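You operate a simulated robot arm through the tools that you are given. There is no shell and no other tool. Be economical: measure what you need, move in short steps, check, and stop when the job is done.

You run a simulated two-armed robot. Do the job below in one go: nothing can be reset, and whatever is moved stays where it is left.

JOB
Put one of the small red dust caps from the top of the black table on top of the brown dirty air filter there. Shut the blue drawer. Put two of the brass plugs from the top of the blue bench on top of the green box there. Shut the orange drawer. Put one of the shim tubes from the top of the cream table on the top of the yellow stand. Stack the 36 air filter from the top of the grey table on top of the 48 air filter. Put the brass elbow on the yellow square. The order is free. Set down upright: brass plug, shim tube, brass elbow.
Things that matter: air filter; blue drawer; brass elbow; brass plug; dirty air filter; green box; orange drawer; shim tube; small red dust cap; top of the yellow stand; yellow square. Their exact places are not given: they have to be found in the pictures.

The check looks at the end state, three seconds after you hand in, the way a careful person would. Anything else that was tipped, shoved, dropped, spilled or broken makes it a failure. A push-on lid holds only when it is set on centred and level and pressed home; a screw cap is set on level and turned clockwise until tight.

ROBOT AND FRAMES
Two 7-joint arms with two-finger grippers on one trunk, on a base that drives. Base frame: it is fixed to the floor where the robot stands at the start and does not move with it; the origin is under the middle of the robot, x ahead of it, y to its left, z up; the surface under the hand at the start is at about z = 0.85. Readings come in m, degrees, newtons and seconds.
The left shoulder is at the start at [0.078, 0.151, 0.988], the right one opposite. With the tool pointing down near the work surface each hand reaches from about 0.24 to 0.78 m from the robot's upright axis, wherever it stands, measured 20 degrees to its own side. Places, roughly: air filter [-3.5, -9, 1]; blue drawer [2, -7.1, 0.7]; brass elbow (7x4x7 cm) [0.6, 12.9, 0.7]; brass plug [2.5, -7.5, 0.75]; dirty air filter [0.5, -0.25, 1]; green box [2.75, -7.5, 0.75]; orange drawer [2, -5.5, 0.7]; shim tube [0.75, -4.5, 1]; small red dust cap (3x3x2 cm) [0.6, -0.5, 0.9]; top of the yellow stand [-3.2, -7.2, 0.8]; yellow square (26x20 cm) [0.4, 11.7, 0.72]. Payload 2.54 kg a hand.
The TCP of each hand is the grasp point between the finger pads, 0.03 m short of the fingertips. In the tool frame z runs along the fingers and y along their closing line. The gripper opens to 0.116 m. The gripper's body begins 0.095 m behind the TCP.
Orientation is that of the tool frame in the base frame, as [roll, pitch, yaw] about the fixed x, y, z axes, in that order (R = Rz(yaw) Ry(pitch) Rx(roll)). With the fingers straight down and closing along the base's y, the tool's x points along the base's -x, its y along +y and its z along -z.

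CONTROLS
- The arms move only by the tool send_rows. It takes "left_steps", "right_steps" or both (then of equal length, played together; a hand with none holds still); each is a list of rows, each a list of 7 numbers: the shift along the tool's x, y, z in units of 40 mm (1.0 is 40 mm), then the turn, a rotation vector about the tool's x, y, z in units of 8 degrees (1.0 is 8 degrees), then the opening in per cent of the stroke, from 0 (shut) to 100 (fully open). In form: [[tx, ty, tz, ax, ay, az, hand], ...]. A call has 1 to 10 rows; each row shifts and turns the commanded pose from where the row before left it, along the tool's axes as they then stand. A call with a number of a shift or a turn outside -1 to 1 is refused whole. Each row takes 0.2 s and may step no farther than 0.05 m and 8.6 degrees from the row before; otherwise, or with a gripper value out of range, the whole call is refused. Where a pose cannot be reached the arm comes as near as it can. A force on the tool above 40 N (or 10 N above the force at the start of the call, whichever is more), or a blocked arm, ends the call early, and 0.2 s more pass. Each finger travels about 0.072 m/s and halts on what it meets, pressing with about 28 N; the grip force reading is that of the motor and also rises with nothing between the fingers. The clock runs only during rows and for 0.2 s after the last one: add rows that do not move to give the fingers time. It gives the time, the measured TCP pose, the force on the tool (base axes), the opening and the grip force at its end, in the units of the frame above (readings bear some noise), with the torque about the TCP (base axes, N m) and any sound that the robot's microphone picked up.
- Cameras (640 x 400 px; columns grow to the right, rows downward): "scene" is now at [0.1618, -0.0424, 1.1391]; the picture's right is [-0.23, -0.97, 0.00], its down [-0.16, 0.04, -0.99] and it looks along [0.96, -0.23, -0.16] (base axes); focal length 214 px, centre (320, 200). "left" rides on the left gripper at [0.069, 0.015, -0.122] in its tool frame; the picture's right is [-0.21, 0.98, 0.00], its down [-0.83, -0.18, -0.53] and it looks along [-0.52, -0.11, 0.85] (tool axes); focal length 251 px, centre (320, 200). "right" rides on the right gripper at [0.069, -0.015, -0.122] in its tool frame; the picture's right is [0.21, 0.98, 0.00], its down [-0.83, 0.18, -0.53] and it looks along [-0.52, 0.12, 0.85] (tool axes); focal length 251 px, centre (320, 200).
- get_image(camera): a new picture of that camera. The clock stands still meanwhile.
- lift_body(by): slides the trunk up (or, below 0, down) by that many m; the arms and the scene camera ride with it, the base frame stays. It gives what a move gives, with no picture.
- base_move(legs): drives the robot by 1 to 6 legs, each [ahead, left, turn to the left] in m, m and degrees, along the robot's own axes; the way and the turn of a leg run together, so that a leg with both is an arc; at most 1.5 m and 180 degrees a leg. The arms and the cameras ride along, it lands a little off, and it stops where it bumps. It gives what a move gives.
- head_to(pan, tilt): turns the head with the scene camera to pan (to the left, within 80 degrees either way) and tilt (down, from -29 to 69), counted from straight ahead of the robot. It gives what a move gives.
- locate(camera, pixels): for up to 12 pixels [column, row] of the newest picture of that camera ("zoom" is the newest enlarged one), the place [x, y, z] in the base frame of the surface seen there, good to about 0.002 m, but the place of the scene camera against the robot may be out by one fixed shift of up to 0.025 m in any direction. The clock stands still meanwhile.
- inspect(camera, box): a new picture of the part [left, top, right, bottom] of that camera's present view, enlarged. The clock stands still meanwhile.
- job_done(): hands the job in; it is judged then, once.

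Work in short steps. Measure before you move; look again where a grasp or a placing could have gone wrong, and mend it. You have 138 turns and 172 pictures in all, those below and enlarged ones among them. Open the grippers and draw the arms clear of the work before you hand the job in, unless the task says otherwise; then end with one line.

The tools are called as a command line: name --argument value ..., lists and objects as JSON in quotes. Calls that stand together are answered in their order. send_rows: Moves the arms, as the interface text tells. Its arguments: {"type":"object","properties":{"left_steps":{"type":"array","items":{"type":"array","items":{"type":"number"}}},"right_steps":{"type":"array","items":{"type":"array","items":{"type":"number"}}}},"required":[]} The other tools are called the same way: lift_body (by) slides the trunk up or down; base_move (legs) drives the base; head_to (pan, tilt) turns the head that bears the scene camera; get_image (camera) takes a picture; locate (camera, pixels) gives the place of the surface under pixels of a picture; inspect (camera, box) takes an enlarged picture of a part of a camera's view; job_done () hands the job in.

At the start:

```text
clock: 0.0
left_tcp_pos: [0.4676, 0.1174, 1.2]
left_ee_rot: [-179.9, 0.0, 180.0]
left_wrist_force: [-0.9, -0.5, -1.0]
left_torque: [-0.01, -0.01, -0.03]
left_opening: 0.1159
left_grasp_force: 0.1
right_tcp_pos: [0.4324, -0.3062, 1.1214]
right_ee_rot: [-179.9, 0.0, -180.0]
right_wrist_force: [-1.0, -0.1, 0.3]
right_torque: [0.0, -0.02, 0.02]
right_opening: 0.1159
right_grasp_force: 0.0
trunk travel left (down, up): [-0.225, 0.064]
robot x, y, heading: [0.0003, -0.0019, -0.0]
head pan, tilt: [-13.5, 9.2]
```

scene: 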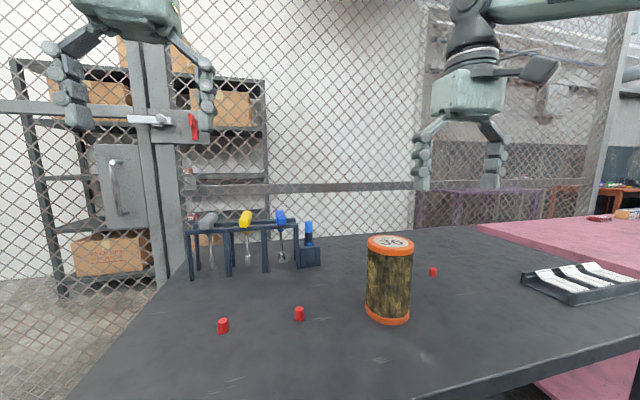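
right: 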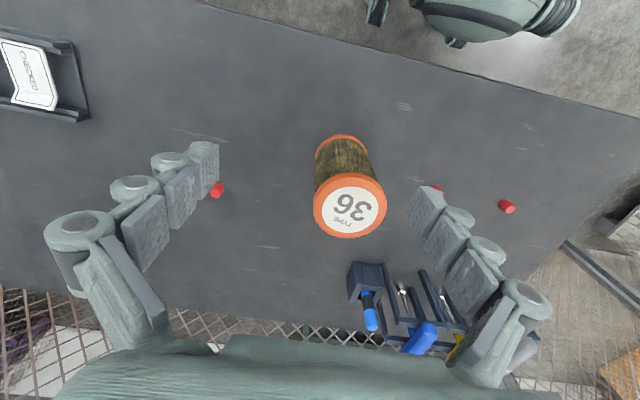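
left: 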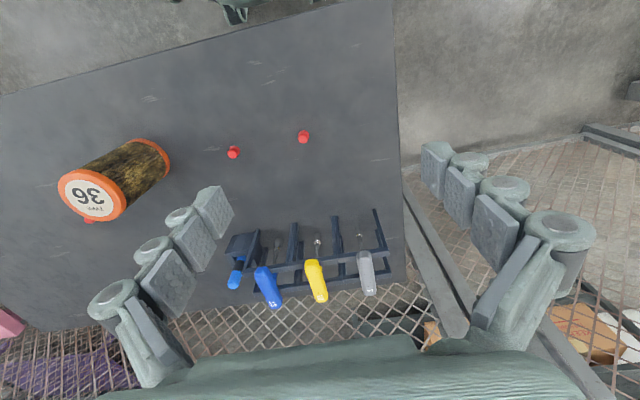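

The red caps show at left (233,152), (303,137) and right (217,190); the filter top is at right (350,210). I measure them.

locate --camera "left" --pixels '[[233, 151], [303, 136], [233, 157], [260, 180], [92, 195], [330, 180]]'

locate --camera "right" --pixels '[[350, 208], [350, 185], [350, 233], [318, 208], [383, 208], [217, 189], [507, 206], [260, 190]]'

locate --camera "scene" --pixels '[[390, 243], [299, 308], [223, 321], [433, 268]]'

```text
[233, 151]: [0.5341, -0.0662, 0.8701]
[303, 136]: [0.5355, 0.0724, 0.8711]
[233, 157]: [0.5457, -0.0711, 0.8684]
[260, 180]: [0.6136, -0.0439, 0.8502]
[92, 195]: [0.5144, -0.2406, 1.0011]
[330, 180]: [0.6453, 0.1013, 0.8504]
```

```text
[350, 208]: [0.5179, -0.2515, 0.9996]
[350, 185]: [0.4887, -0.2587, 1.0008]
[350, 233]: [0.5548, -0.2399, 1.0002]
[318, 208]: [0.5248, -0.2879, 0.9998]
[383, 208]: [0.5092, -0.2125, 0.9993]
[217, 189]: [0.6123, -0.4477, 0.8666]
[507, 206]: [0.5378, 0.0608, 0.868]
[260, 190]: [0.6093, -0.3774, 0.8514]
```

```text
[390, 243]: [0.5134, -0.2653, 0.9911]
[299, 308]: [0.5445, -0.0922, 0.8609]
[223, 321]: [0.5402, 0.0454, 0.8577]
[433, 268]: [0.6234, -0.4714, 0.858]
```

Filter top centre is about (0.52,-0.25,1.000). I look closer at the cap at left (233,152) to get its centre.

inspect --camera "left" --box '[193, 127, 273, 177]'

inspect --camera "right" --box '[290, 150, 410, 225]'

```text
8.00 times, centred on (233, 152) of left
```

zoom: 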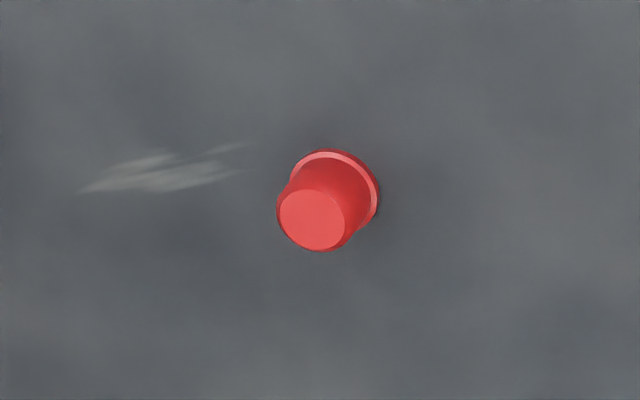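

```text
5.33 times, centred on (350, 188) of right
```

zoom: 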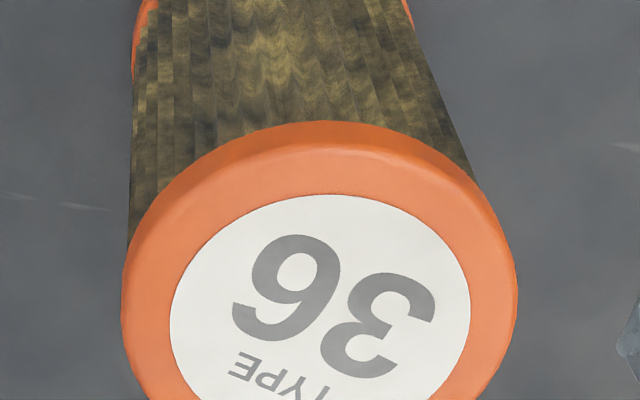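

The cap stands wide end down; its top centre is at left (232,154.5). I locate it.

locate --camera "left" --pixels '[[232, 154.5], [231, 154], [233, 155]]'

locate --camera "zoom" --pixels '[[315, 330], [180, 320], [465, 320], [320, 195], [320, 390], [127, 300], [515, 300], [320, 125]]'

```text
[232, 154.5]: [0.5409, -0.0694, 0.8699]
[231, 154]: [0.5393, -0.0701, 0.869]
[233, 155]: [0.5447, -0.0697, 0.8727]
```

```text
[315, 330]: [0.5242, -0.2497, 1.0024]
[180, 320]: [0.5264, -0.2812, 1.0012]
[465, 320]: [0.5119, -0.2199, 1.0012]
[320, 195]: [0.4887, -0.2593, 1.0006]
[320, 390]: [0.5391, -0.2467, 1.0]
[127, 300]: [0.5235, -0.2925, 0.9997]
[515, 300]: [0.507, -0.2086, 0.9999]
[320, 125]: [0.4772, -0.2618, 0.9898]
```

Cap 2's top centre is at about (0.541,-0.069,0.870). I bring the left hand over it with partly closed fingers and move the right hand aside.

send_rows --left_steps '[[-0.365, -0.93, 0.5, 0, 0, 0, 50], [-0.365, -0.93, 0.5, 0, 0, 0, 50], [-0.365, -0.93, 0.5, 0, 0, 0, 50], [-0.365, -0.93, 0.5, 0, 0, 0, 50], [-0.365, -0.93, 0.5, 0, 0, 0, 50], [0, 0, 0.85, 0, 0, 0, 50], [0, 0, 0.85, 0, 0, 0, 50], [0, 0, 0.85, 0, 0, 0, 50], [0, 0, 0, 0, 0, 0, 50]]' --right_steps '[[0, -1, 0, 0, 0, 0, 100], [0, -1, 0, 0, 0, 0, 100], [0, -1, 0, 0, 0, 0, 100], [0, -1, 0, 0, 0, 0, 100], [0, -1, 0, 0, 0, 0, 100], [0, 0, 0, 0, 0, 0, 100], [0, 0, 0, 0, 0, 0, 100], [0, 0, 0, 0, 0, 0, 100], [0, 0, 0, 0, 0, 0, 100]]'

get_image --camera "left"

```text
clock: 2.0
left_tcp_pos: [0.5402, -0.0662, 0.9968]
left_ee_rot: [-179.9, 0.0, 180.0]
left_wrist_force: [0.5, -0.3, -0.1]
left_torque: [-0.02, 0.01, 0.0]
left_opening: 0.0579
left_grasp_force: 0.0
right_tcp_pos: [0.4311, -0.5073, 1.1246]
right_ee_rot: [180.0, 0.1, 180.0]
right_wrist_force: [-0.2, -0.6, 0.2]
right_torque: [0.02, -0.01, 0.02]
right_opening: 0.116
right_grasp_force: 0.0
trunk travel left (down, up): [-0.225, 0.064]
robot x, y, heading: [-0.0009, -0.0017, 0.1]
head pan, tilt: [-13.5, 9.2]
```

```text
166 pictures are left
```

left: 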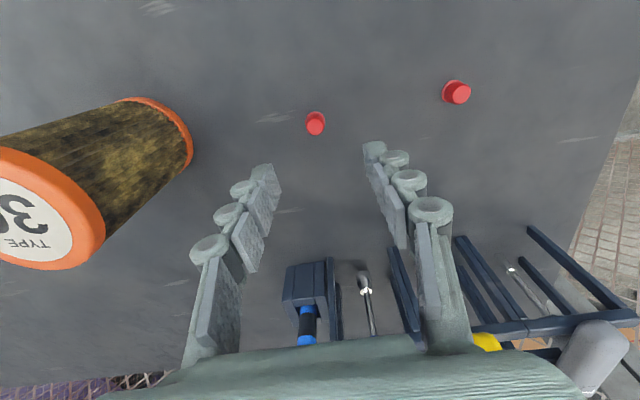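

The cap top is now at left (315,128). I re-measure it.

locate --camera "left" --pixels '[[315, 128], [308, 128], [322, 128], [315, 114], [315, 132], [315, 60]]'

```text
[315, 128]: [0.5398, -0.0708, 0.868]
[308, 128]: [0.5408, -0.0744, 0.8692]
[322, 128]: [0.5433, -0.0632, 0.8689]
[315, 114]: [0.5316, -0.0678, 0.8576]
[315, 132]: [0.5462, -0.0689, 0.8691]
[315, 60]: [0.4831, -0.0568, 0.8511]
```

The cap centre is (0.541,-0.069); I go down to TCP z≈0.885 (tips ~0.855) and close.

send_rows --left_steps '[[0, -0.07, 0.93, 0, 0, 0, 50], [0, 0, 0.93, 0, 0, 0, 50], [0, 0, 0.93, 0, 0, 0, 50], [0, 0, 0, 0, 0, 0, 50], [0, 0, 0, 0, 0, 0, 0], [0, 0, 0, 0, 0, 0, 0], [0, 0, 0, 0, 0, 0, 0], [0, 0, 0, 0, 0, 0, 0]]'

```text
clock: 3.8
left_tcp_pos: [0.5398, -0.0692, 0.8871]
left_ee_rot: [-179.9, 0.1, 179.9]
left_wrist_force: [0.7, -0.4, -0.3]
left_torque: [0.01, -0.01, -0.02]
left_opening: 0.0135
left_grasp_force: 28.4
right_tcp_pos: [0.4309, -0.5067, 1.1236]
right_ee_rot: [-180.0, -0.1, -179.9]
right_wrist_force: [0.1, 0.7, -0.5]
right_torque: [0.01, -0.01, 0.03]
right_opening: 0.1159
right_grasp_force: 0.0
trunk travel left (down, up): [-0.225, 0.064]
robot x, y, heading: [0.001, -0.002, 0.1]
head pan, tilt: [-13.5, 9.2]
```

Holding the cap (13.5 mm). I lift, carry it over the filter top (0.519,-0.25), and stop a bit above.

send_rows --left_steps '[[0, 0, -1, 0, 0, 0, 0], [0, 0, -1, 0, 0, 0, 0], [0, 0, -1, 0, 0, 0, 0], [0, 0, -1, 0, 0, 0, 0], [0, 0, -0.75, 0, 0, 0, 0], [0.1, -0.91, 0, 0, 0, 0, 0], [0.1, -0.91, 0, 0, 0, 0, 0], [0.1, -0.91, 0, 0, 0, 0, 0], [0.1, -0.91, 0, 0, 0, 0, 0], [0.1, -0.9, 0, 0, 0, 0, 0]]'

get_image --camera "left"

```text
clock: 6.0
left_tcp_pos: [0.5118, -0.2022, 1.0665]
left_ee_rot: [-179.8, 0.0, -180.0]
left_wrist_force: [-0.2, 0.5, -0.1]
left_torque: [0.03, 0.0, 0.0]
left_opening: 0.0163
left_grasp_force: 28.3
left hand out of reach, approached as far as the arm can: row 9, 10
right_tcp_pos: [0.4312, -0.5077, 1.1241]
right_ee_rot: [-179.9, 0.0, 180.0]
right_wrist_force: [-0.1, -0.5, 0.2]
right_torque: [0.0, -0.01, -0.02]
right_opening: 0.116
right_grasp_force: 0.1
trunk travel left (down, up): [-0.225, 0.064]
robot x, y, heading: [-0.0005, -0.0023, 0.0]
head pan, tilt: [-13.5, 9.2]
```

```text
165 pictures are left
```

left: 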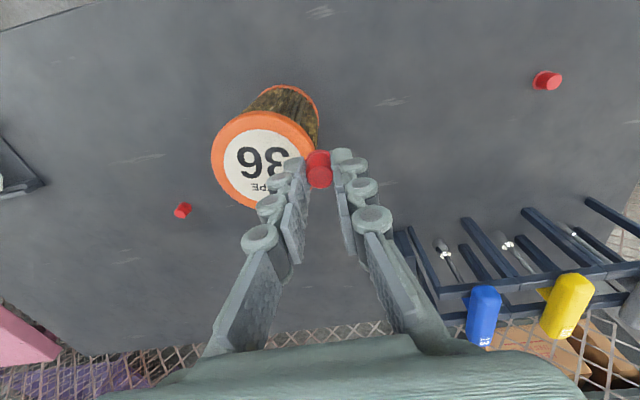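

Cross-body reach ended at y -0.20; the cap (315,170) sits right of the filter top. I shift the base right 5 cm so the cap rides over the filter centre.

base_move --legs '[[0.0, -0.06, 0]]'

get_image --camera "left"

```text
clock: 7.3
left_tcp_pos: [0.5123, -0.2618, 1.0677]
left_ee_rot: [-179.8, 0.0, 180.0]
left_wrist_force: [-0.6, 0.0, 0.3]
left_torque: [-0.01, 0.01, 0.04]
left_opening: 0.0162
left_grasp_force: 28.2
right_tcp_pos: [0.432, -0.5693, 1.1235]
right_ee_rot: [179.9, 0.0, 180.0]
right_wrist_force: [0.4, 0.3, -0.3]
right_torque: [-0.02, -0.02, -0.01]
right_opening: 0.1159
right_grasp_force: 0.0
trunk travel left (down, up): [-0.225, 0.064]
robot x, y, heading: [-0.0019, -0.0598, -0.1]
head pan, tilt: [-13.5, 9.2]
```

```text
164 pictures are left
```

left: 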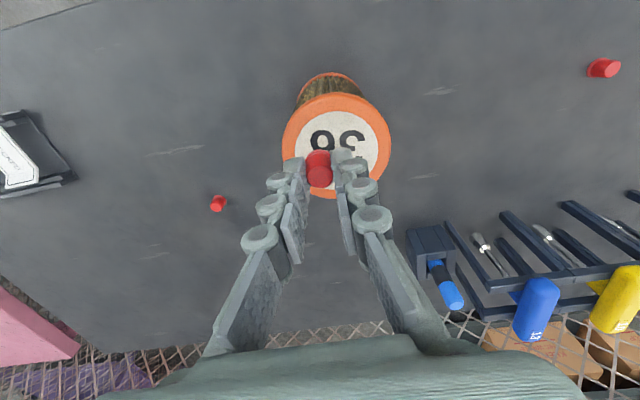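

The cap now hangs over the filter top; I check it up close as the opening changed from 13.5 to 16 mm.

inspect --camera "left" --box '[270, 135, 370, 198]'

locate --camera "left" --pixels '[[319, 158], [319, 177], [337, 110], [375, 150], [300, 130], [384, 140], [288, 140]]'

```text
6.35 times, centred on (320, 166) of left
```

zoom: 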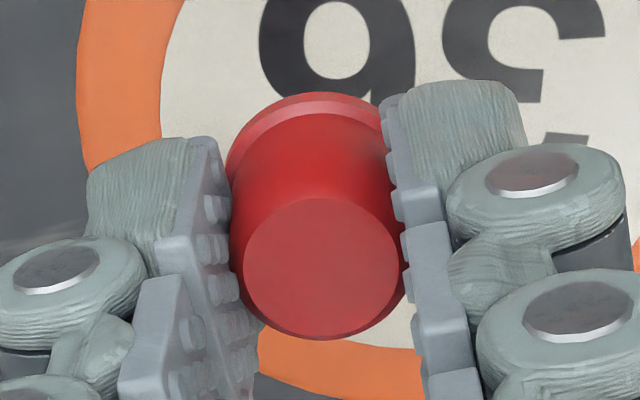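

```text
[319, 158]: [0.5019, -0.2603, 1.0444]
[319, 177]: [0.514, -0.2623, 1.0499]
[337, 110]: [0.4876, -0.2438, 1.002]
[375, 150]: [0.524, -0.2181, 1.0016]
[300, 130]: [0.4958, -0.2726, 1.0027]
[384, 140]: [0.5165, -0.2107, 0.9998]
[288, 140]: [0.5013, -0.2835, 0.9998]
```

The cap is upright, top at z 1.050, so its base is ~30 mm over the filter. I centre it and lower 28 mm.

send_rows --left_steps '[[-0.16, 0.28, 0, 0, 0, 0, 0], [0, 0, 0.35, 0, 0, 0, 0], [0, 0, 0.35, 0, 0, 0, 0], [0, 0, 0, 0, 0, 0, 0]]'

inspect --camera "scene" --box '[310, 190, 470, 290]'

```text
clock: 8.3
left_tcp_pos: [0.5201, -0.2511, 1.0405]
left_ee_rot: [-179.8, 0.1, -180.0]
left_wrist_force: [0.2, 0.2, -0.5]
left_torque: [-0.01, 0.0, 0.0]
left_opening: 0.0165
left_grasp_force: 27.6
right_tcp_pos: [0.4306, -0.5675, 1.1247]
right_ee_rot: [180.0, 0.0, -180.0]
right_wrist_force: [-0.4, 0.5, 0.6]
right_torque: [0.01, 0.0, -0.01]
right_opening: 0.1159
right_grasp_force: 0.0
trunk travel left (down, up): [-0.225, 0.064]
robot x, y, heading: [0.0012, -0.0579, 0.4]
head pan, tilt: [-13.5, 9.2]
```

```text
4.00 times, centred on (390, 240) of scene
```

zoom: 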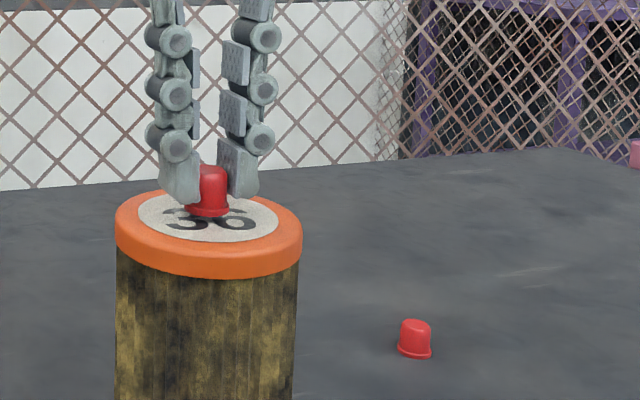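

The cap is 1–2 mm above the top; I lower a touch, open slowly and rise.

send_rows --left_steps '[[0, 0, 0.05, 0, 0, 0, 0], [0, 0, 0, 0, 0, 0, 0], [0, 0, 0, 0, 0, 0, 20], [0, 0, 0, 0, 0, 0, 35], [0, 0, 0, 0, 0, 0, 40], [0, 0, -1, 0, 0, 0, 40], [0, 0, -1, 0, 0, 0, 40], [0, 0, -1, 0, 0, 0, 40], [0, 0, 0, 0, 0, 0, 40]]'

get_image --camera "scene"

```text
clock: 10.3
left_tcp_pos: [0.5068, -0.231, 1.1254]
left_ee_rot: [-179.6, 0.1, 179.9]
left_wrist_force: [-0.1, 0.1, 0.0]
left_torque: [0.0, 0.0, -0.01]
left_opening: 0.0464
left_grasp_force: 0.1
left hand out of reach, approached as far as the arm can: row 7, 8
right_tcp_pos: [0.4314, -0.5685, 1.1237]
right_ee_rot: [180.0, 0.1, -180.0]
right_wrist_force: [-0.1, 0.3, 0.5]
right_torque: [-0.01, 0.01, 0.02]
right_opening: 0.116
right_grasp_force: 0.0
trunk travel left (down, up): [-0.225, 0.064]
robot x, y, heading: [-0.0011, -0.0611, 0.1]
head pan, tilt: [-13.5, 9.2]
```

```text
161 pictures are left
```

scene: 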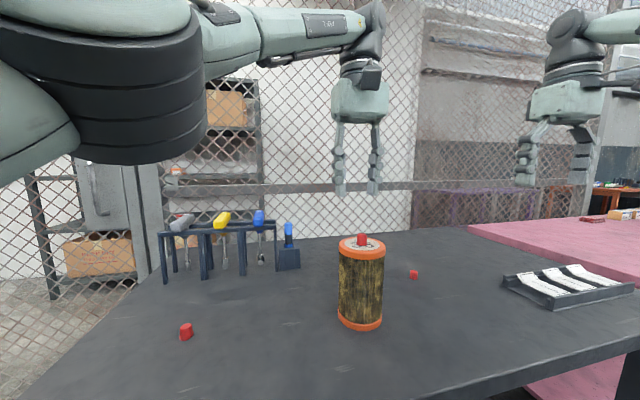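

The cap rests on the filter. I pull the left hand back to its own side and look to the right for the drive.

send_rows --left_steps '[[0, 0.8, 0, 0, 0, 0, 40], [0, 1, 0, 0, 0, 0, 40], [0.3, 1, 0, 0, 0, 0, 40], [0.3, 1, 0, 0, 0, 0, 40], [0.5, 1, 0, 0, 0, 0, 40], [0.5, 1, 0, 0, 0, 0, 40], [0.5, 1, 0, 0, 0, 0, 40], [0.5, 1, 0, 0, 0, 0, 40]]' --right_steps '[[0, 0, 0, 0, 0, 0, 100], [0, 0, 0, 0, 0, 0, 100], [0, 0, 0, 0, 0, 0, 100], [0.4, 1, 0, 0, 0, 0, 100], [0.4, 1, 0, 0, 0, 0, 100], [0.4, 1, 0, 0, 0, 0, 100], [0.4, 1, 0, 0, 0, 0, 100], [0.4, 1, 0, 0, 0, 0, 100]]'

head_to --pan -75 --tilt 8

get_image --camera "scene"

```text
clock: 12.1
left_tcp_pos: [0.3979, 0.0821, 1.1219]
left_ee_rot: [-179.7, 0.1, -179.9]
left_wrist_force: [0.0, 0.1, -0.8]
left_torque: [-0.07, 0.01, 0.03]
left_opening: 0.0465
left_grasp_force: 0.0
right_tcp_pos: [0.3521, -0.3682, 1.1262]
right_ee_rot: [180.0, 0.1, -180.0]
right_wrist_force: [0.4, 1.0, -0.8]
right_torque: [-0.04, 0.0, 0.01]
right_opening: 0.1162
right_grasp_force: 0.2
trunk travel left (down, up): [-0.225, 0.064]
robot x, y, heading: [0.0022, -0.0646, 0.2]
head pan, tilt: [-13.5, 9.2]
```

```text
clock: 13.4
left_tcp_pos: [0.3988, 0.0794, 1.1227]
left_ee_rot: [-179.7, 0.0, -180.0]
left_wrist_force: [-0.6, -0.2, -0.1]
left_torque: [-0.04, -0.03, -0.02]
left_opening: 0.0464
left_grasp_force: 0.0
right_tcp_pos: [0.3548, -0.3695, 1.1252]
right_ee_rot: [180.0, -0.1, 179.9]
right_wrist_force: [-0.2, -0.1, -0.2]
right_torque: [-0.01, -0.01, -0.03]
right_opening: 0.1162
right_grasp_force: 0.0
trunk travel left (down, up): [-0.225, 0.064]
robot x, y, heading: [-0.0008, -0.0607, -0.1]
head pan, tilt: [-75.0, 8.0]
```

```text
160 pictures are left
```

scene: 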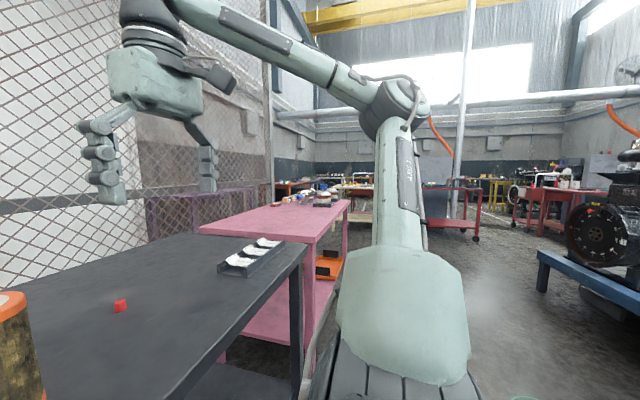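

The way to the right passes a pink table at (280,215) and open floor at (520,320). I back off 0.45 m and turn right, then look.

base_move --legs '[[-0.45, 0, 0], [0, 0, -90]]'

head_to --pan 0 --tilt 10

get_image --camera "scene"

```text
clock: 20.2
left_tcp_pos: [-0.3353, -0.4661, 1.1211]
left_ee_rot: [-179.9, 0.0, 86.5]
left_wrist_force: [0.6, -1.0, -0.2]
left_torque: [-0.02, -0.01, 0.0]
left_opening: 0.0462
left_grasp_force: 0.1
right_tcp_pos: [-0.7828, -0.395, 1.1237]
right_ee_rot: [-180.0, 0.0, 86.5]
right_wrist_force: [-0.6, 0.4, 0.4]
right_torque: [0.03, 0.02, -0.01]
right_opening: 0.1159
right_grasp_force: 0.0
trunk travel left (down, up): [-0.225, 0.064]
robot x, y, heading: [-0.452, -0.0626, -93.5]
head pan, tilt: [-75.0, 8.0]
```

```text
clock: 21.6
left_tcp_pos: [-0.3353, -0.466, 1.1209]
left_ee_rot: [-179.8, 0.0, 86.5]
left_wrist_force: [-0.1, -0.8, -0.8]
left_torque: [0.03, -0.02, -0.02]
left_opening: 0.0463
left_grasp_force: 0.0
right_tcp_pos: [-0.7816, -0.3942, 1.1246]
right_ee_rot: [-180.0, 0.0, 86.5]
right_wrist_force: [-0.1, 0.1, -0.1]
right_torque: [0.03, -0.04, 0.03]
right_opening: 0.116
right_grasp_force: 0.1
trunk travel left (down, up): [-0.225, 0.064]
robot x, y, heading: [-0.4529, -0.0585, -93.4]
head pan, tilt: [0.0, 10.0]
```

```text
159 pictures are left
```

scene: 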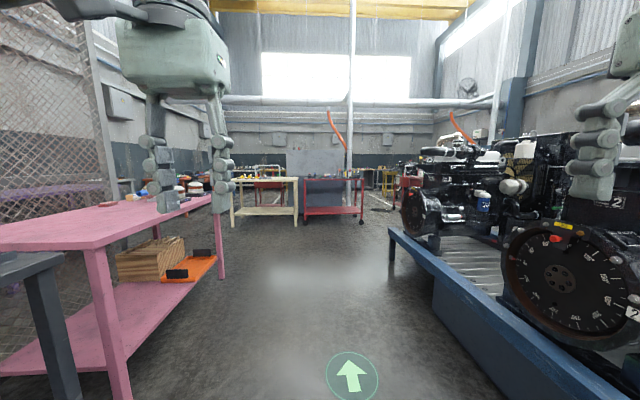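

A clear aisle lies ahead with a cream table at (265,185) and a red bench at (335,195). I get distances.

locate --camera "scene" --pixels '[[265, 180], [232, 225], [296, 222], [335, 185], [360, 220], [390, 235], [225, 275], [395, 190], [300, 160], [130, 395], [200, 195], [275, 208]]'

inspect --camera "scene" --box '[220, 140, 460, 290]'

```text
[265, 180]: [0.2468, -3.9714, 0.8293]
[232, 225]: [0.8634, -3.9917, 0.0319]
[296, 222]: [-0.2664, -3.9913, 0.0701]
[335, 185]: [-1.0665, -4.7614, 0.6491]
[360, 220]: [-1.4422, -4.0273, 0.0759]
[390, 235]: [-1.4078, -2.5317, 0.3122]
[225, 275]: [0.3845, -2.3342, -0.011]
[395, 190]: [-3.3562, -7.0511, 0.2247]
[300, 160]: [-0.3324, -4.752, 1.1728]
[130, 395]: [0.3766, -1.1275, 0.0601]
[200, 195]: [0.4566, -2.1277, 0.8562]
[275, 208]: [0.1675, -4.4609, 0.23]
```

```text
2.67 times, centred on (340, 215) of scene
```

zoom: 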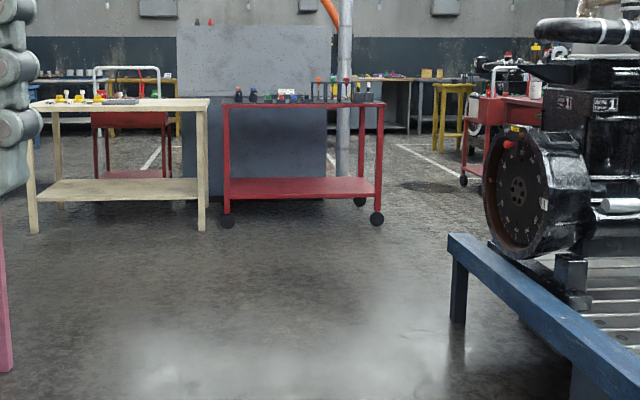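

Cream table's near edge is y≈-3.97, x from -0.27 to 0.86. I drive down the aisle, then sidestep left toward the tubes near (0.75,-4.5).

base_move --legs '[[0, 0, 3.4], [1.5, 0, 0], [1.5, 0, 0], [0, 0.9, 0]]'

head_to --pan 0 --tilt 15

get_image --camera "scene"

```text
clock: 45.3
left_tcp_pos: [0.561, -3.4715, 1.1212]
left_ee_rot: [-179.8, 0.0, 90.8]
left_wrist_force: [1.2, -0.2, 0.5]
left_torque: [0.02, 0.02, -0.02]
left_opening: 0.0466
left_grasp_force: 0.1
right_tcp_pos: [0.1116, -3.4329, 1.125]
right_ee_rot: [179.9, 0.0, 90.7]
right_wrist_force: [0.3, 0.0, -0.5]
right_torque: [0.03, 0.01, -0.02]
right_opening: 0.1161
right_grasp_force: 0.2
trunk travel left (down, up): [-0.225, 0.064]
robot x, y, heading: [0.4149, -3.0702, -89.1]
head pan, tilt: [0.0, 10.0]
```

```text
clock: 45.9
left_tcp_pos: [0.5613, -3.4702, 1.1205]
left_ee_rot: [-179.7, 0.0, 91.0]
left_wrist_force: [0.2, -0.7, -0.2]
left_torque: [-0.03, 0.04, 0.0]
left_opening: 0.0466
left_grasp_force: 0.1
right_tcp_pos: [0.1117, -3.432, 1.124]
right_ee_rot: [-180.0, 0.0, 90.8]
right_wrist_force: [0.3, -0.3, 0.2]
right_torque: [-0.02, -0.01, 0.0]
right_opening: 0.1161
right_grasp_force: 0.0
trunk travel left (down, up): [-0.225, 0.064]
robot x, y, heading: [0.4152, -3.0754, -89.2]
head pan, tilt: [0.0, 15.0]
```

```text
157 pictures are left
```

scene: 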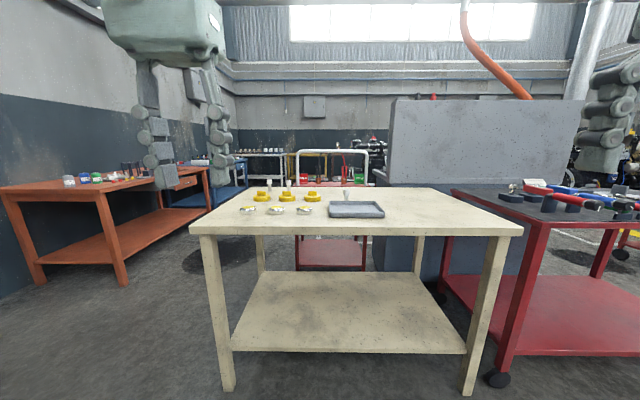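

The orange bench with its drawer is at (180,185), and tubes on the cream table around (280,200). I enlarge the table top.

inspect --camera "scene" --box '[220, 165, 400, 277]'

locate --camera "scene" --pixels '[[262, 196], [247, 209], [287, 183], [312, 196], [276, 210], [304, 210], [350, 210], [196, 228], [246, 193], [430, 190], [510, 228], [185, 183]]'

inspect --camera "scene" --box '[30, 130, 270, 280]'

```text
3.56 times, centred on (310, 221) of scene
```

zoom: 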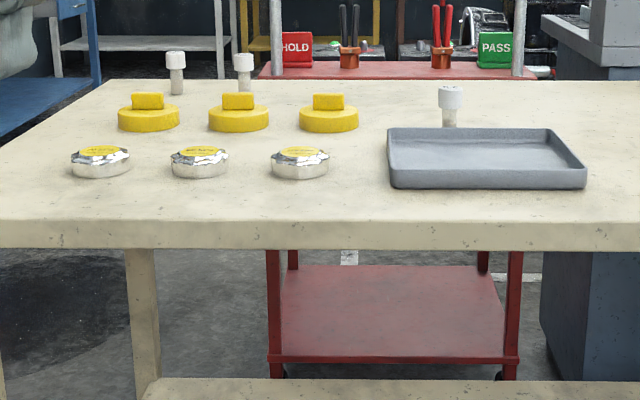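

```text
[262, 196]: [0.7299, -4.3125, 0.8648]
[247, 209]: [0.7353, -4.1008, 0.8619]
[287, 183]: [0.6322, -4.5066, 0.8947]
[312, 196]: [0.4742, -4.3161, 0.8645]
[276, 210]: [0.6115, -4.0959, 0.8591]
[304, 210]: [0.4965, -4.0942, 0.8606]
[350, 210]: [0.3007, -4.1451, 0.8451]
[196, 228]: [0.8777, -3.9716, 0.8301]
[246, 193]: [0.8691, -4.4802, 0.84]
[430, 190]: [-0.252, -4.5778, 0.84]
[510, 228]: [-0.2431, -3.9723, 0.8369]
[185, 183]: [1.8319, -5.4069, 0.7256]
```

```text
2.67 times, centred on (150, 205) of scene
```

zoom: 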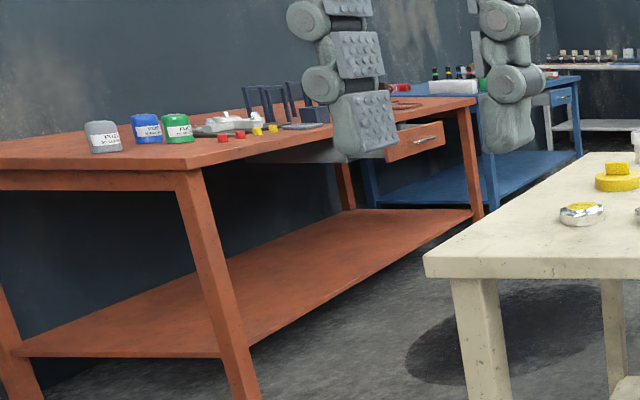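

The shim tubes (white-topped) are at scene (269,182), (288,182), (347,192). I measure them and the aisle beside the orange bench.

inspect --camera "scene" --box '[250, 165, 370, 240]'

locate --camera "scene" --pixels '[[269.5, 181], [288, 181], [347, 191], [122, 284], [212, 207], [100, 190], [205, 170], [197, 183], [300, 190], [38, 283]]'

```text
5.33 times, centred on (310, 202) of scene
```

zoom: 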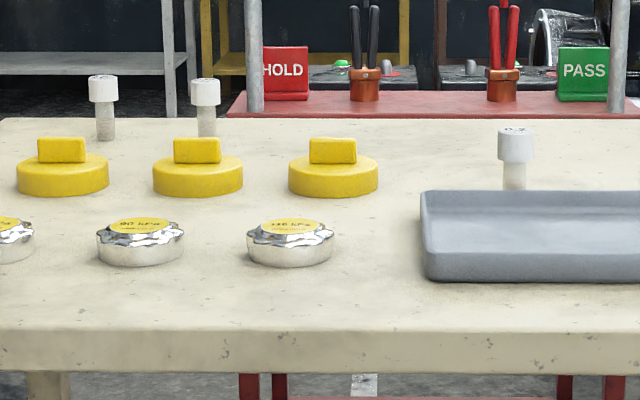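

```text
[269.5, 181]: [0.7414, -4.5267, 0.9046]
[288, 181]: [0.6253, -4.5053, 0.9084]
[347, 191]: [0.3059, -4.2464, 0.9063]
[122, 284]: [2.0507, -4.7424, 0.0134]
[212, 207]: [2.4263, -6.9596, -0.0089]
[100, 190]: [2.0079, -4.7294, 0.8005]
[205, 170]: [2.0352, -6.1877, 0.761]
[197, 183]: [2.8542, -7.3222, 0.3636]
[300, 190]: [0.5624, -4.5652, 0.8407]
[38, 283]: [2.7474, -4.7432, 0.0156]
```

Tube 3 at about (0.31,-4.25) is reachable from the front. I drive up to y≈-3.57 and shift left slightly.

base_move --legs '[[0, 0.09, -0.9], [0.49, 0, 0]]'

get_image --camera "right"

```text
clock: 49.9
left_tcp_pos: [0.638, -3.9547, 1.1216]
left_ee_rot: [-179.7, 0.0, 89.1]
left_wrist_force: [-1.3, -0.1, -0.6]
left_torque: [0.03, -0.02, 0.01]
left_opening: 0.0466
left_grasp_force: 0.0
right_tcp_pos: [0.1894, -3.9033, 1.124]
right_ee_rot: [180.0, 0.0, 89.1]
right_wrist_force: [-0.8, -0.2, -0.4]
right_torque: [0.06, -0.01, -0.02]
right_opening: 0.1162
right_grasp_force: 0.2
trunk travel left (down, up): [-0.225, 0.064]
robot x, y, heading: [0.5034, -3.5546, -90.8]
head pan, tilt: [0.0, 15.0]
```

```text
153 pictures are left
```

right: 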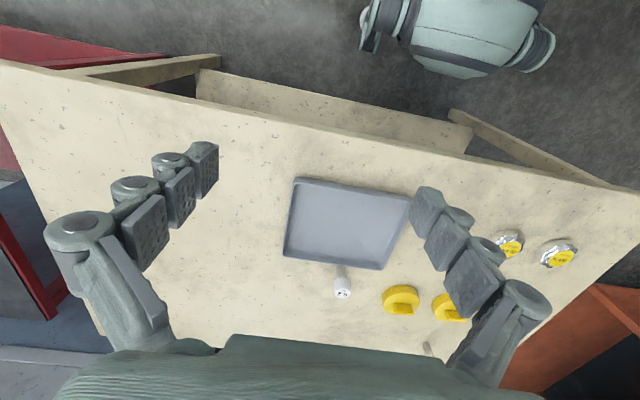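

The tube's cap is at right (342,290). I measure it.

locate --camera "right" --pixels '[[342, 291], [345, 272], [402, 303], [340, 262], [320, 300], [400, 240]]'

inspect --camera "right" --box '[302, 255, 382, 305]'

```text
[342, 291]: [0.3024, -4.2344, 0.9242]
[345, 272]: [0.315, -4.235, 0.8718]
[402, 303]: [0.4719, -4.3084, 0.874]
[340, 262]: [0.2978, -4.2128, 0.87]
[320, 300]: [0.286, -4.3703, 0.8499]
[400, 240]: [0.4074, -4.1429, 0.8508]
```

```text
8.00 times, centred on (342, 280) of right
```

zoom: 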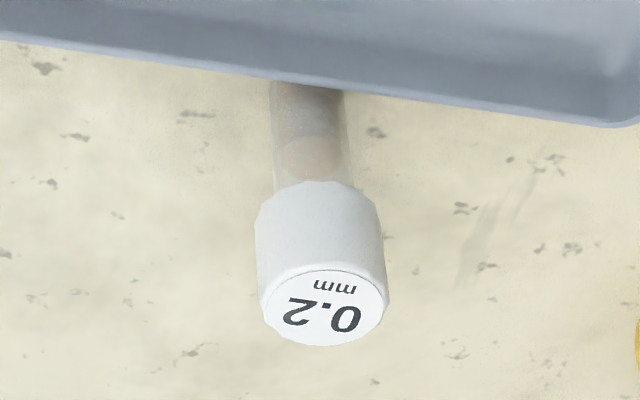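

Tube cap top centre ≈(0.302,-4.238,0.923), table at 0.85. I bring the right hand above it.

send_rows --right_steps '[[-0.925, 0.327, 0.3, 0, 0, 0, 60], [-0.925, 0.327, 0.3, 0, 0, 0, 60], [-0.925, 0.327, 0.3, 0, 0, 0, 60], [-0.925, 0.327, 0.3, 0, 0, 0, 60], [-0.925, 0.327, 0.3, 0, 0, 0, 60], [-0.925, 0.327, 0.3, 0, 0, 0, 60], [-0.925, 0.327, 0.3, 0, 0, 0, 60], [-0.925, 0.327, 0.3, 0, 0, 0, 60], [-0.925, 0.327, 0.3, 0, 0, 0, 60], [0, 0, 0, 0, 0, 0, 60]]'

get_image --camera "right"

```text
clock: 52.1
left_tcp_pos: [0.6373, -3.9543, 1.1215]
left_ee_rot: [-179.8, 0.1, 89.2]
left_wrist_force: [-0.7, -1.1, 0.0]
left_torque: [0.02, -0.01, -0.02]
left_opening: 0.0464
left_grasp_force: 0.1
right_tcp_pos: [0.264, -4.1668, 1.0247]
right_ee_rot: [179.9, 0.0, 89.2]
right_wrist_force: [-0.4, -0.2, -0.4]
right_torque: [-0.02, -0.01, 0.01]
right_opening: 0.0695
right_grasp_force: 0.0
right hand out of reach, approached as far as the arm can: row 7, 8, 9
trunk travel left (down, up): [-0.225, 0.064]
robot x, y, heading: [0.504, -3.5553, -90.6]
head pan, tilt: [0.0, 15.0]
```

```text
151 pictures are left
```

right: 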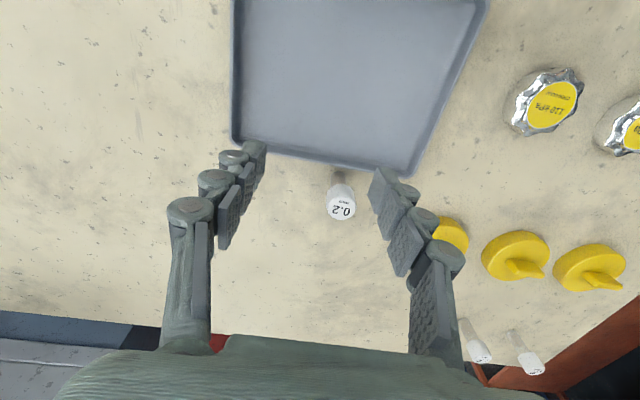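

The arm ran out of reach at this height; the tube is just ahead at (342,200). I drive ahead 7 cm and 4 cm left to bring the hand over it.

base_move --legs '[[0.07, 0.038, 0]]'

get_image --camera "right"

```text
clock: 53.2
left_tcp_pos: [0.6758, -4.0258, 1.1214]
left_ee_rot: [-179.7, 0.0, 89.3]
left_wrist_force: [-0.7, -0.7, -0.1]
left_torque: [0.05, 0.02, 0.02]
left_opening: 0.0465
left_grasp_force: 0.1
right_tcp_pos: [0.3026, -4.2386, 1.0218]
right_ee_rot: [180.0, 0.0, 89.3]
right_wrist_force: [0.0, -0.2, 0.3]
right_torque: [0.05, -0.01, 0.01]
right_opening: 0.0695
right_grasp_force: 0.1
trunk travel left (down, up): [-0.225, 0.064]
robot x, y, heading: [0.5402, -3.6255, -90.8]
head pan, tilt: [0.0, 15.0]
```

```text
150 pictures are left
```

right: 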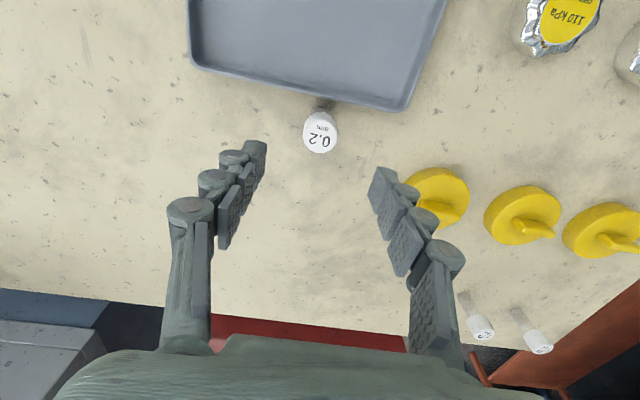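

The tube is at (320,136) between the finger lines; I verify its centre.

locate --camera "right" --pixels '[[320, 136], [306, 134], [335, 134], [320, 125], [320, 145], [326, 104]]'

```text
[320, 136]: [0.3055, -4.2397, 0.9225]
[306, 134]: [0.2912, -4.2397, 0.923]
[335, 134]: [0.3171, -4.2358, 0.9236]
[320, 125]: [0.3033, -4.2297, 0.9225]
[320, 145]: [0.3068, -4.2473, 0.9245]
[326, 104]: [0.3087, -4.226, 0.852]
```

Centred. I go down to TCP z≈0.898 and close on the cap.

send_rows --right_steps '[[0, 0.06, 0.77, 0, 0, 0, 60], [0, 0, 0.77, 0, 0, 0, 60], [0, 0, 0.77, 0, 0, 0, 60], [0, 0, 0.77, 0, 0, 0, 60], [0, 0, 0, 0, 0, 0, 60], [0, 0, 0, 0, 0, 0, 15], [0, 0, 0, 0, 0, 0, 0], [0, 0, 0, 0, 0, 0, 0], [0, 0, 0, 0, 0, 0, 0]]'

get_image --camera "right"

```text
clock: 55.2
left_tcp_pos: [0.6753, -4.0254, 1.1216]
left_ee_rot: [-179.8, 0.1, 89.3]
left_wrist_force: [0.5, 0.2, 0.2]
left_torque: [0.01, -0.03, 0.0]
left_opening: 0.0461
left_grasp_force: 0.0
right_tcp_pos: [0.304, -4.2385, 0.9005]
right_ee_rot: [-180.0, 0.0, 89.4]
right_wrist_force: [-0.1, 0.1, 0.2]
right_torque: [-0.02, 0.01, -0.02]
right_opening: 0.0291
right_grasp_force: 27.9
trunk travel left (down, up): [-0.225, 0.064]
robot x, y, heading: [0.5392, -3.6262, -90.8]
head pan, tilt: [0.0, 15.0]
```

```text
149 pictures are left
```

right: 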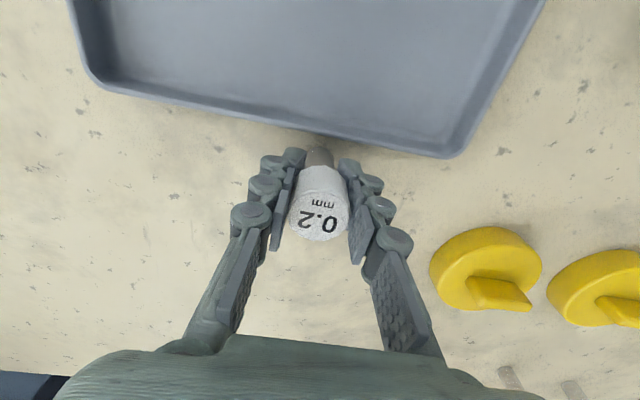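

Gripped at 29 mm; tube base is 50 mm under the TCP. I lift and draw the hand in.

send_rows --right_steps '[[0, 0, -0.7, 0, 0, 0, 0], [0, 0, -0.7, 0, 0, 0, 0], [0, 0, -0.7, 0, 0, 0, 0], [0.2, 0, -0.8, 0, 0, 0, 0], [0.8, 0, -0.6, 0, 0, 0, 0], [0.8, 0, -0.6, 0, 0, 0, 0], [0.8, 0, -0.6, 0, 0, 0, 0], [0.8, 0, -0.6, 0, 0, 0, 0], [0.8, 0, 0, 0, 0, 0, 0], [0.8, 0, 0, 0, 0, 0, 0]]'

base_move --legs '[[-0.6, 0, 0]]'

get_image --camera "scene"

get_image --camera "right"

```text
clock: 57.4
left_tcp_pos: [0.6747, -4.0252, 1.122]
left_ee_rot: [-179.8, 0.1, 89.2]
left_wrist_force: [0.1, 0.3, 0.0]
left_torque: [-0.05, 0.01, 0.01]
left_opening: 0.0464
left_grasp_force: 0.0
right_tcp_pos: [0.3081, -4.0371, 1.1108]
right_ee_rot: [-180.0, 0.1, 89.4]
right_wrist_force: [0.6, 0.0, -0.6]
right_torque: [-0.03, 0.02, 0.0]
right_opening: 0.0291
right_grasp_force: 28.0
trunk travel left (down, up): [-0.225, 0.064]
robot x, y, heading: [0.5399, -3.6263, -90.5]
head pan, tilt: [0.0, 15.0]
```

```text
clock: 60.9
left_tcp_pos: [0.6805, -3.4034, 1.1218]
left_ee_rot: [-179.9, 0.1, 87.9]
left_wrist_force: [0.2, -1.4, 1.0]
left_torque: [-0.01, 0.0, 0.03]
left_opening: 0.0464
left_grasp_force: 0.0
right_tcp_pos: [0.3129, -3.4081, 1.1105]
right_ee_rot: [179.9, 0.0, 87.8]
right_wrist_force: [-0.2, 0.1, -0.1]
right_torque: [0.02, 0.02, 0.03]
right_opening: 0.0289
right_grasp_force: 28.4
trunk travel left (down, up): [-0.225, 0.064]
robot x, y, heading: [0.5568, -2.9988, -92.1]
head pan, tilt: [0.0, 15.0]
```

```text
148 pictures are left
```

scene: 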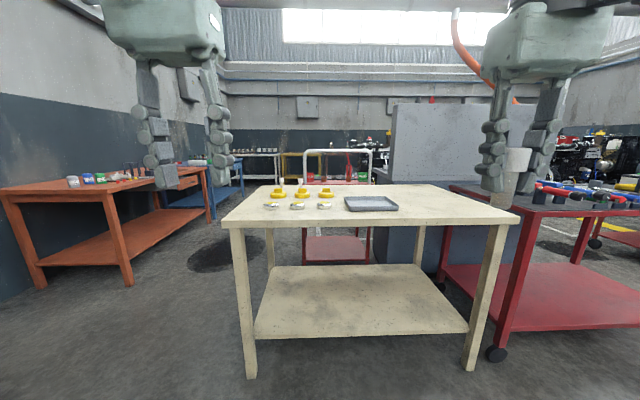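

```text
147 pictures are left
```

right: 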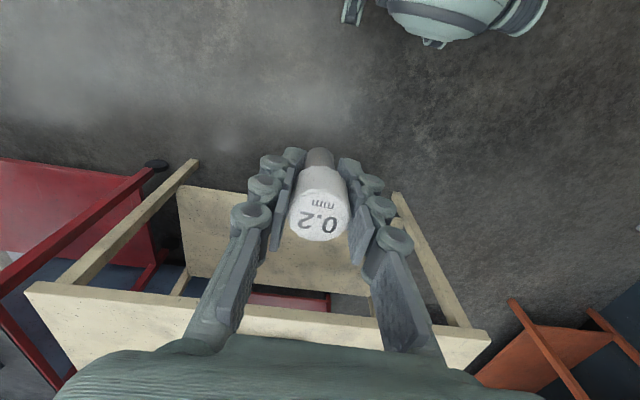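

The tube is firmly held. I look right to plan the way to the yellow stand at (-3.2,-7.2).

head_to --pan -45 --tilt 12

get_image --camera "scene"

```text
clock: 62.0
left_tcp_pos: [0.6812, -3.4026, 1.1217]
left_ee_rot: [-179.8, 0.0, 87.9]
left_wrist_force: [0.3, -0.5, 0.7]
left_torque: [0.0, -0.04, -0.01]
left_opening: 0.0464
left_grasp_force: 0.0
right_tcp_pos: [0.3127, -3.4084, 1.1106]
right_ee_rot: [-180.0, 0.0, 87.9]
right_wrist_force: [-0.6, -0.2, -1.0]
right_torque: [-0.01, -0.01, -0.02]
right_opening: 0.029
right_grasp_force: 28.3
trunk travel left (down, up): [-0.225, 0.064]
robot x, y, heading: [0.5554, -2.9991, -91.9]
head pan, tilt: [-45.0, 12.0]
```

```text
146 pictures are left
```

scene: 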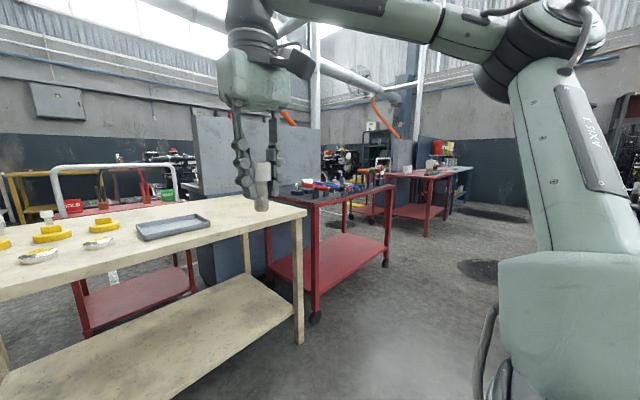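

There's a second red table at (415,190). I measure its corners and the free floor.

locate --camera "scene" --pixels '[[427, 236], [405, 212], [385, 265], [445, 215], [452, 175], [350, 215], [316, 318], [440, 280], [415, 178], [375, 160], [470, 270], [340, 160]]'

inspect --camera "scene" --box '[300, 120, 540, 270]'

```text
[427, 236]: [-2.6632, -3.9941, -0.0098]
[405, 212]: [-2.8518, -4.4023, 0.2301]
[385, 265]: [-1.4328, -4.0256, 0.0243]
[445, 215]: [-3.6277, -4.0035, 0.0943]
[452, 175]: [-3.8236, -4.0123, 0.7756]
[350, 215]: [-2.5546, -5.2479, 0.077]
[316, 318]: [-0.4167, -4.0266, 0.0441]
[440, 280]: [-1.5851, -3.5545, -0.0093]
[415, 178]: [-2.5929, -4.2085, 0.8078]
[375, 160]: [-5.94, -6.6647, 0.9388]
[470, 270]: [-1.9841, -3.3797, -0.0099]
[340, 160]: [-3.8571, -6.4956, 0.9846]
```

```text
2.67 times, centred on (420, 195) of scene
```

zoom: 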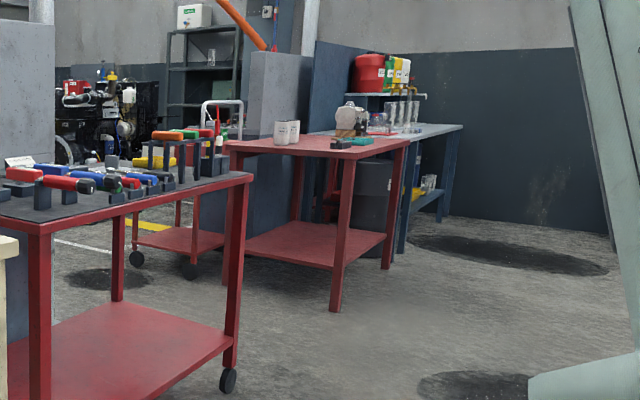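

The gap between red cart 1 (x≥-1.45) and red table 2 (x≤-2.6) is about 1.1 m. I sidestep right to x≈-2.0 and look through it.

base_move --legs '[[0.18, 0, 2], [0, -1.5, 0], [0, -1.05, 0]]'

head_to --pan 0 --tilt 15

get_image --camera "scene"

```text
clock: 87.6
left_tcp_pos: [-1.8405, -3.6105, 1.1213]
left_ee_rot: [-179.7, 0.0, 91.4]
left_wrist_force: [0.3, 0.0, 0.1]
left_torque: [-0.04, 0.01, -0.01]
left_opening: 0.0463
left_grasp_force: 0.0
right_tcp_pos: [-2.2072, -3.6378, 1.1095]
right_ee_rot: [-179.9, 0.0, 91.4]
right_wrist_force: [-0.2, 0.5, 0.0]
right_torque: [0.0, 0.01, -0.01]
right_opening: 0.029
right_grasp_force: 27.8
trunk travel left (down, up): [-0.225, 0.064]
robot x, y, heading: [-1.9945, -3.2159, -88.4]
head pan, tilt: [-45.0, 12.0]
```

```text
clock: 88.7
left_tcp_pos: [-1.841, -3.6104, 1.1214]
left_ee_rot: [-179.8, 0.0, 91.4]
left_wrist_force: [-0.2, -0.2, 0.1]
left_torque: [0.04, -0.01, 0.0]
left_opening: 0.0466
left_grasp_force: 0.0
right_tcp_pos: [-2.2067, -3.6373, 1.1102]
right_ee_rot: [-180.0, -0.1, 91.4]
right_wrist_force: [0.3, 0.4, -0.6]
right_torque: [-0.05, 0.01, 0.01]
right_opening: 0.0291
right_grasp_force: 28.1
trunk travel left (down, up): [-0.225, 0.064]
robot x, y, heading: [-1.9918, -3.214, -88.6]
head pan, tilt: [0.0, 15.0]
```

```text
144 pictures are left
```

scene: 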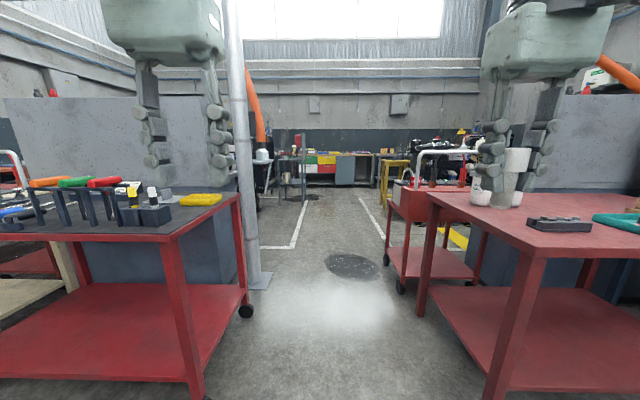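

The gap ahead is clear with a yellow stand near (392,175). I measure it and the gap's edges.

locate --camera "scene" --pixels '[[395, 163], [384, 207], [408, 190], [400, 290], [390, 265], [260, 285], [250, 310], [345, 265], [420, 310], [455, 215], [320, 190], [362, 205]]'

inspect --camera "scene" --box '[240, 120, 480, 270]'

```text
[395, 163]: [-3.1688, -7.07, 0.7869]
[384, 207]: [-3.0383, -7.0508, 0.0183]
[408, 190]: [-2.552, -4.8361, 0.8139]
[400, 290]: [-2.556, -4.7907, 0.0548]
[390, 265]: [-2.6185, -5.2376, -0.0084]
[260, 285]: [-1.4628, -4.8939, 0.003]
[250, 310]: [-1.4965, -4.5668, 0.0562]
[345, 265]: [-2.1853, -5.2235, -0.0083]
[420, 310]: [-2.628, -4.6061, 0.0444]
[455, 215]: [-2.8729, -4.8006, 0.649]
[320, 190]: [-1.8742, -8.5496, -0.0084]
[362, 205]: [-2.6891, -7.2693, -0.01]
```

```text
2.67 times, centred on (360, 195) of scene
```

zoom: 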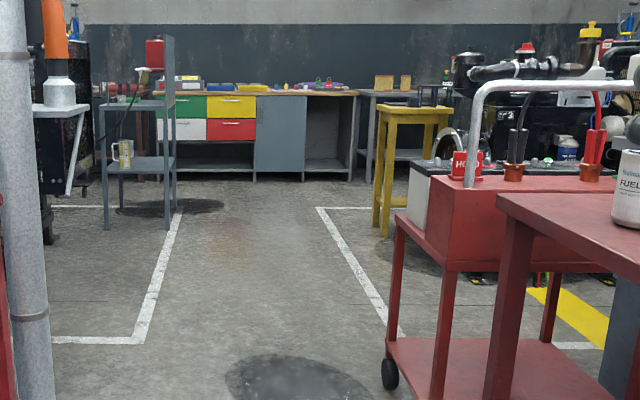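

The stand top is near (-3.17,-7.1,0.79); a rack stands at x≈-1.6,y≈-7.3. I drive through to y≈-6.3, then turn right and look.

base_move --legs '[[0, 0, -2], [1.5, 0, 0], [1.5, 0, 0], [0, 0, -75]]'

head_to --pan 0 --tilt 20

get_image --camera "scene"

```text
clock: 106.9
left_tcp_pos: [-2.3535, -6.4645, 1.1219]
left_ee_rot: [-179.7, -0.1, 15.6]
left_wrist_force: [0.6, -0.4, -0.7]
left_torque: [0.04, -0.01, 0.0]
left_opening: 0.0463
left_grasp_force: 0.0
right_tcp_pos: [-2.4684, -6.1146, 1.111]
right_ee_rot: [-180.0, 0.0, 15.5]
right_wrist_force: [0.3, -0.7, -0.9]
right_torque: [-0.06, -0.02, 0.01]
right_opening: 0.0286
right_grasp_force: 28.3
trunk travel left (down, up): [-0.225, 0.064]
robot x, y, heading: [-2.006, -6.22, -164.3]
head pan, tilt: [0.0, 15.0]
```

```text
clock: 107.6
left_tcp_pos: [-2.352, -6.4632, 1.121]
left_ee_rot: [-179.7, 0.0, 15.6]
left_wrist_force: [-0.8, 0.6, 0.6]
left_torque: [0.0, 0.04, -0.02]
left_opening: 0.0464
left_grasp_force: 0.1
right_tcp_pos: [-2.4686, -6.1151, 1.1108]
right_ee_rot: [180.0, 0.0, 15.5]
right_wrist_force: [-0.1, -0.2, -0.9]
right_torque: [0.02, 0.02, -0.01]
right_opening: 0.0288
right_grasp_force: 28.5
trunk travel left (down, up): [-0.225, 0.064]
robot x, y, heading: [-2.009, -6.2208, -164.7]
head pan, tilt: [0.0, 20.0]
```

```text
142 pictures are left
```

scene: 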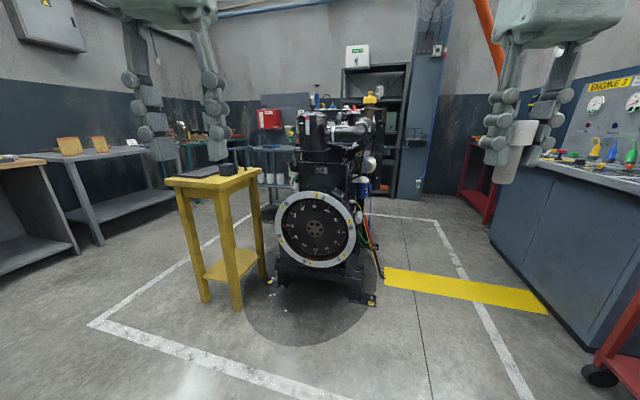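

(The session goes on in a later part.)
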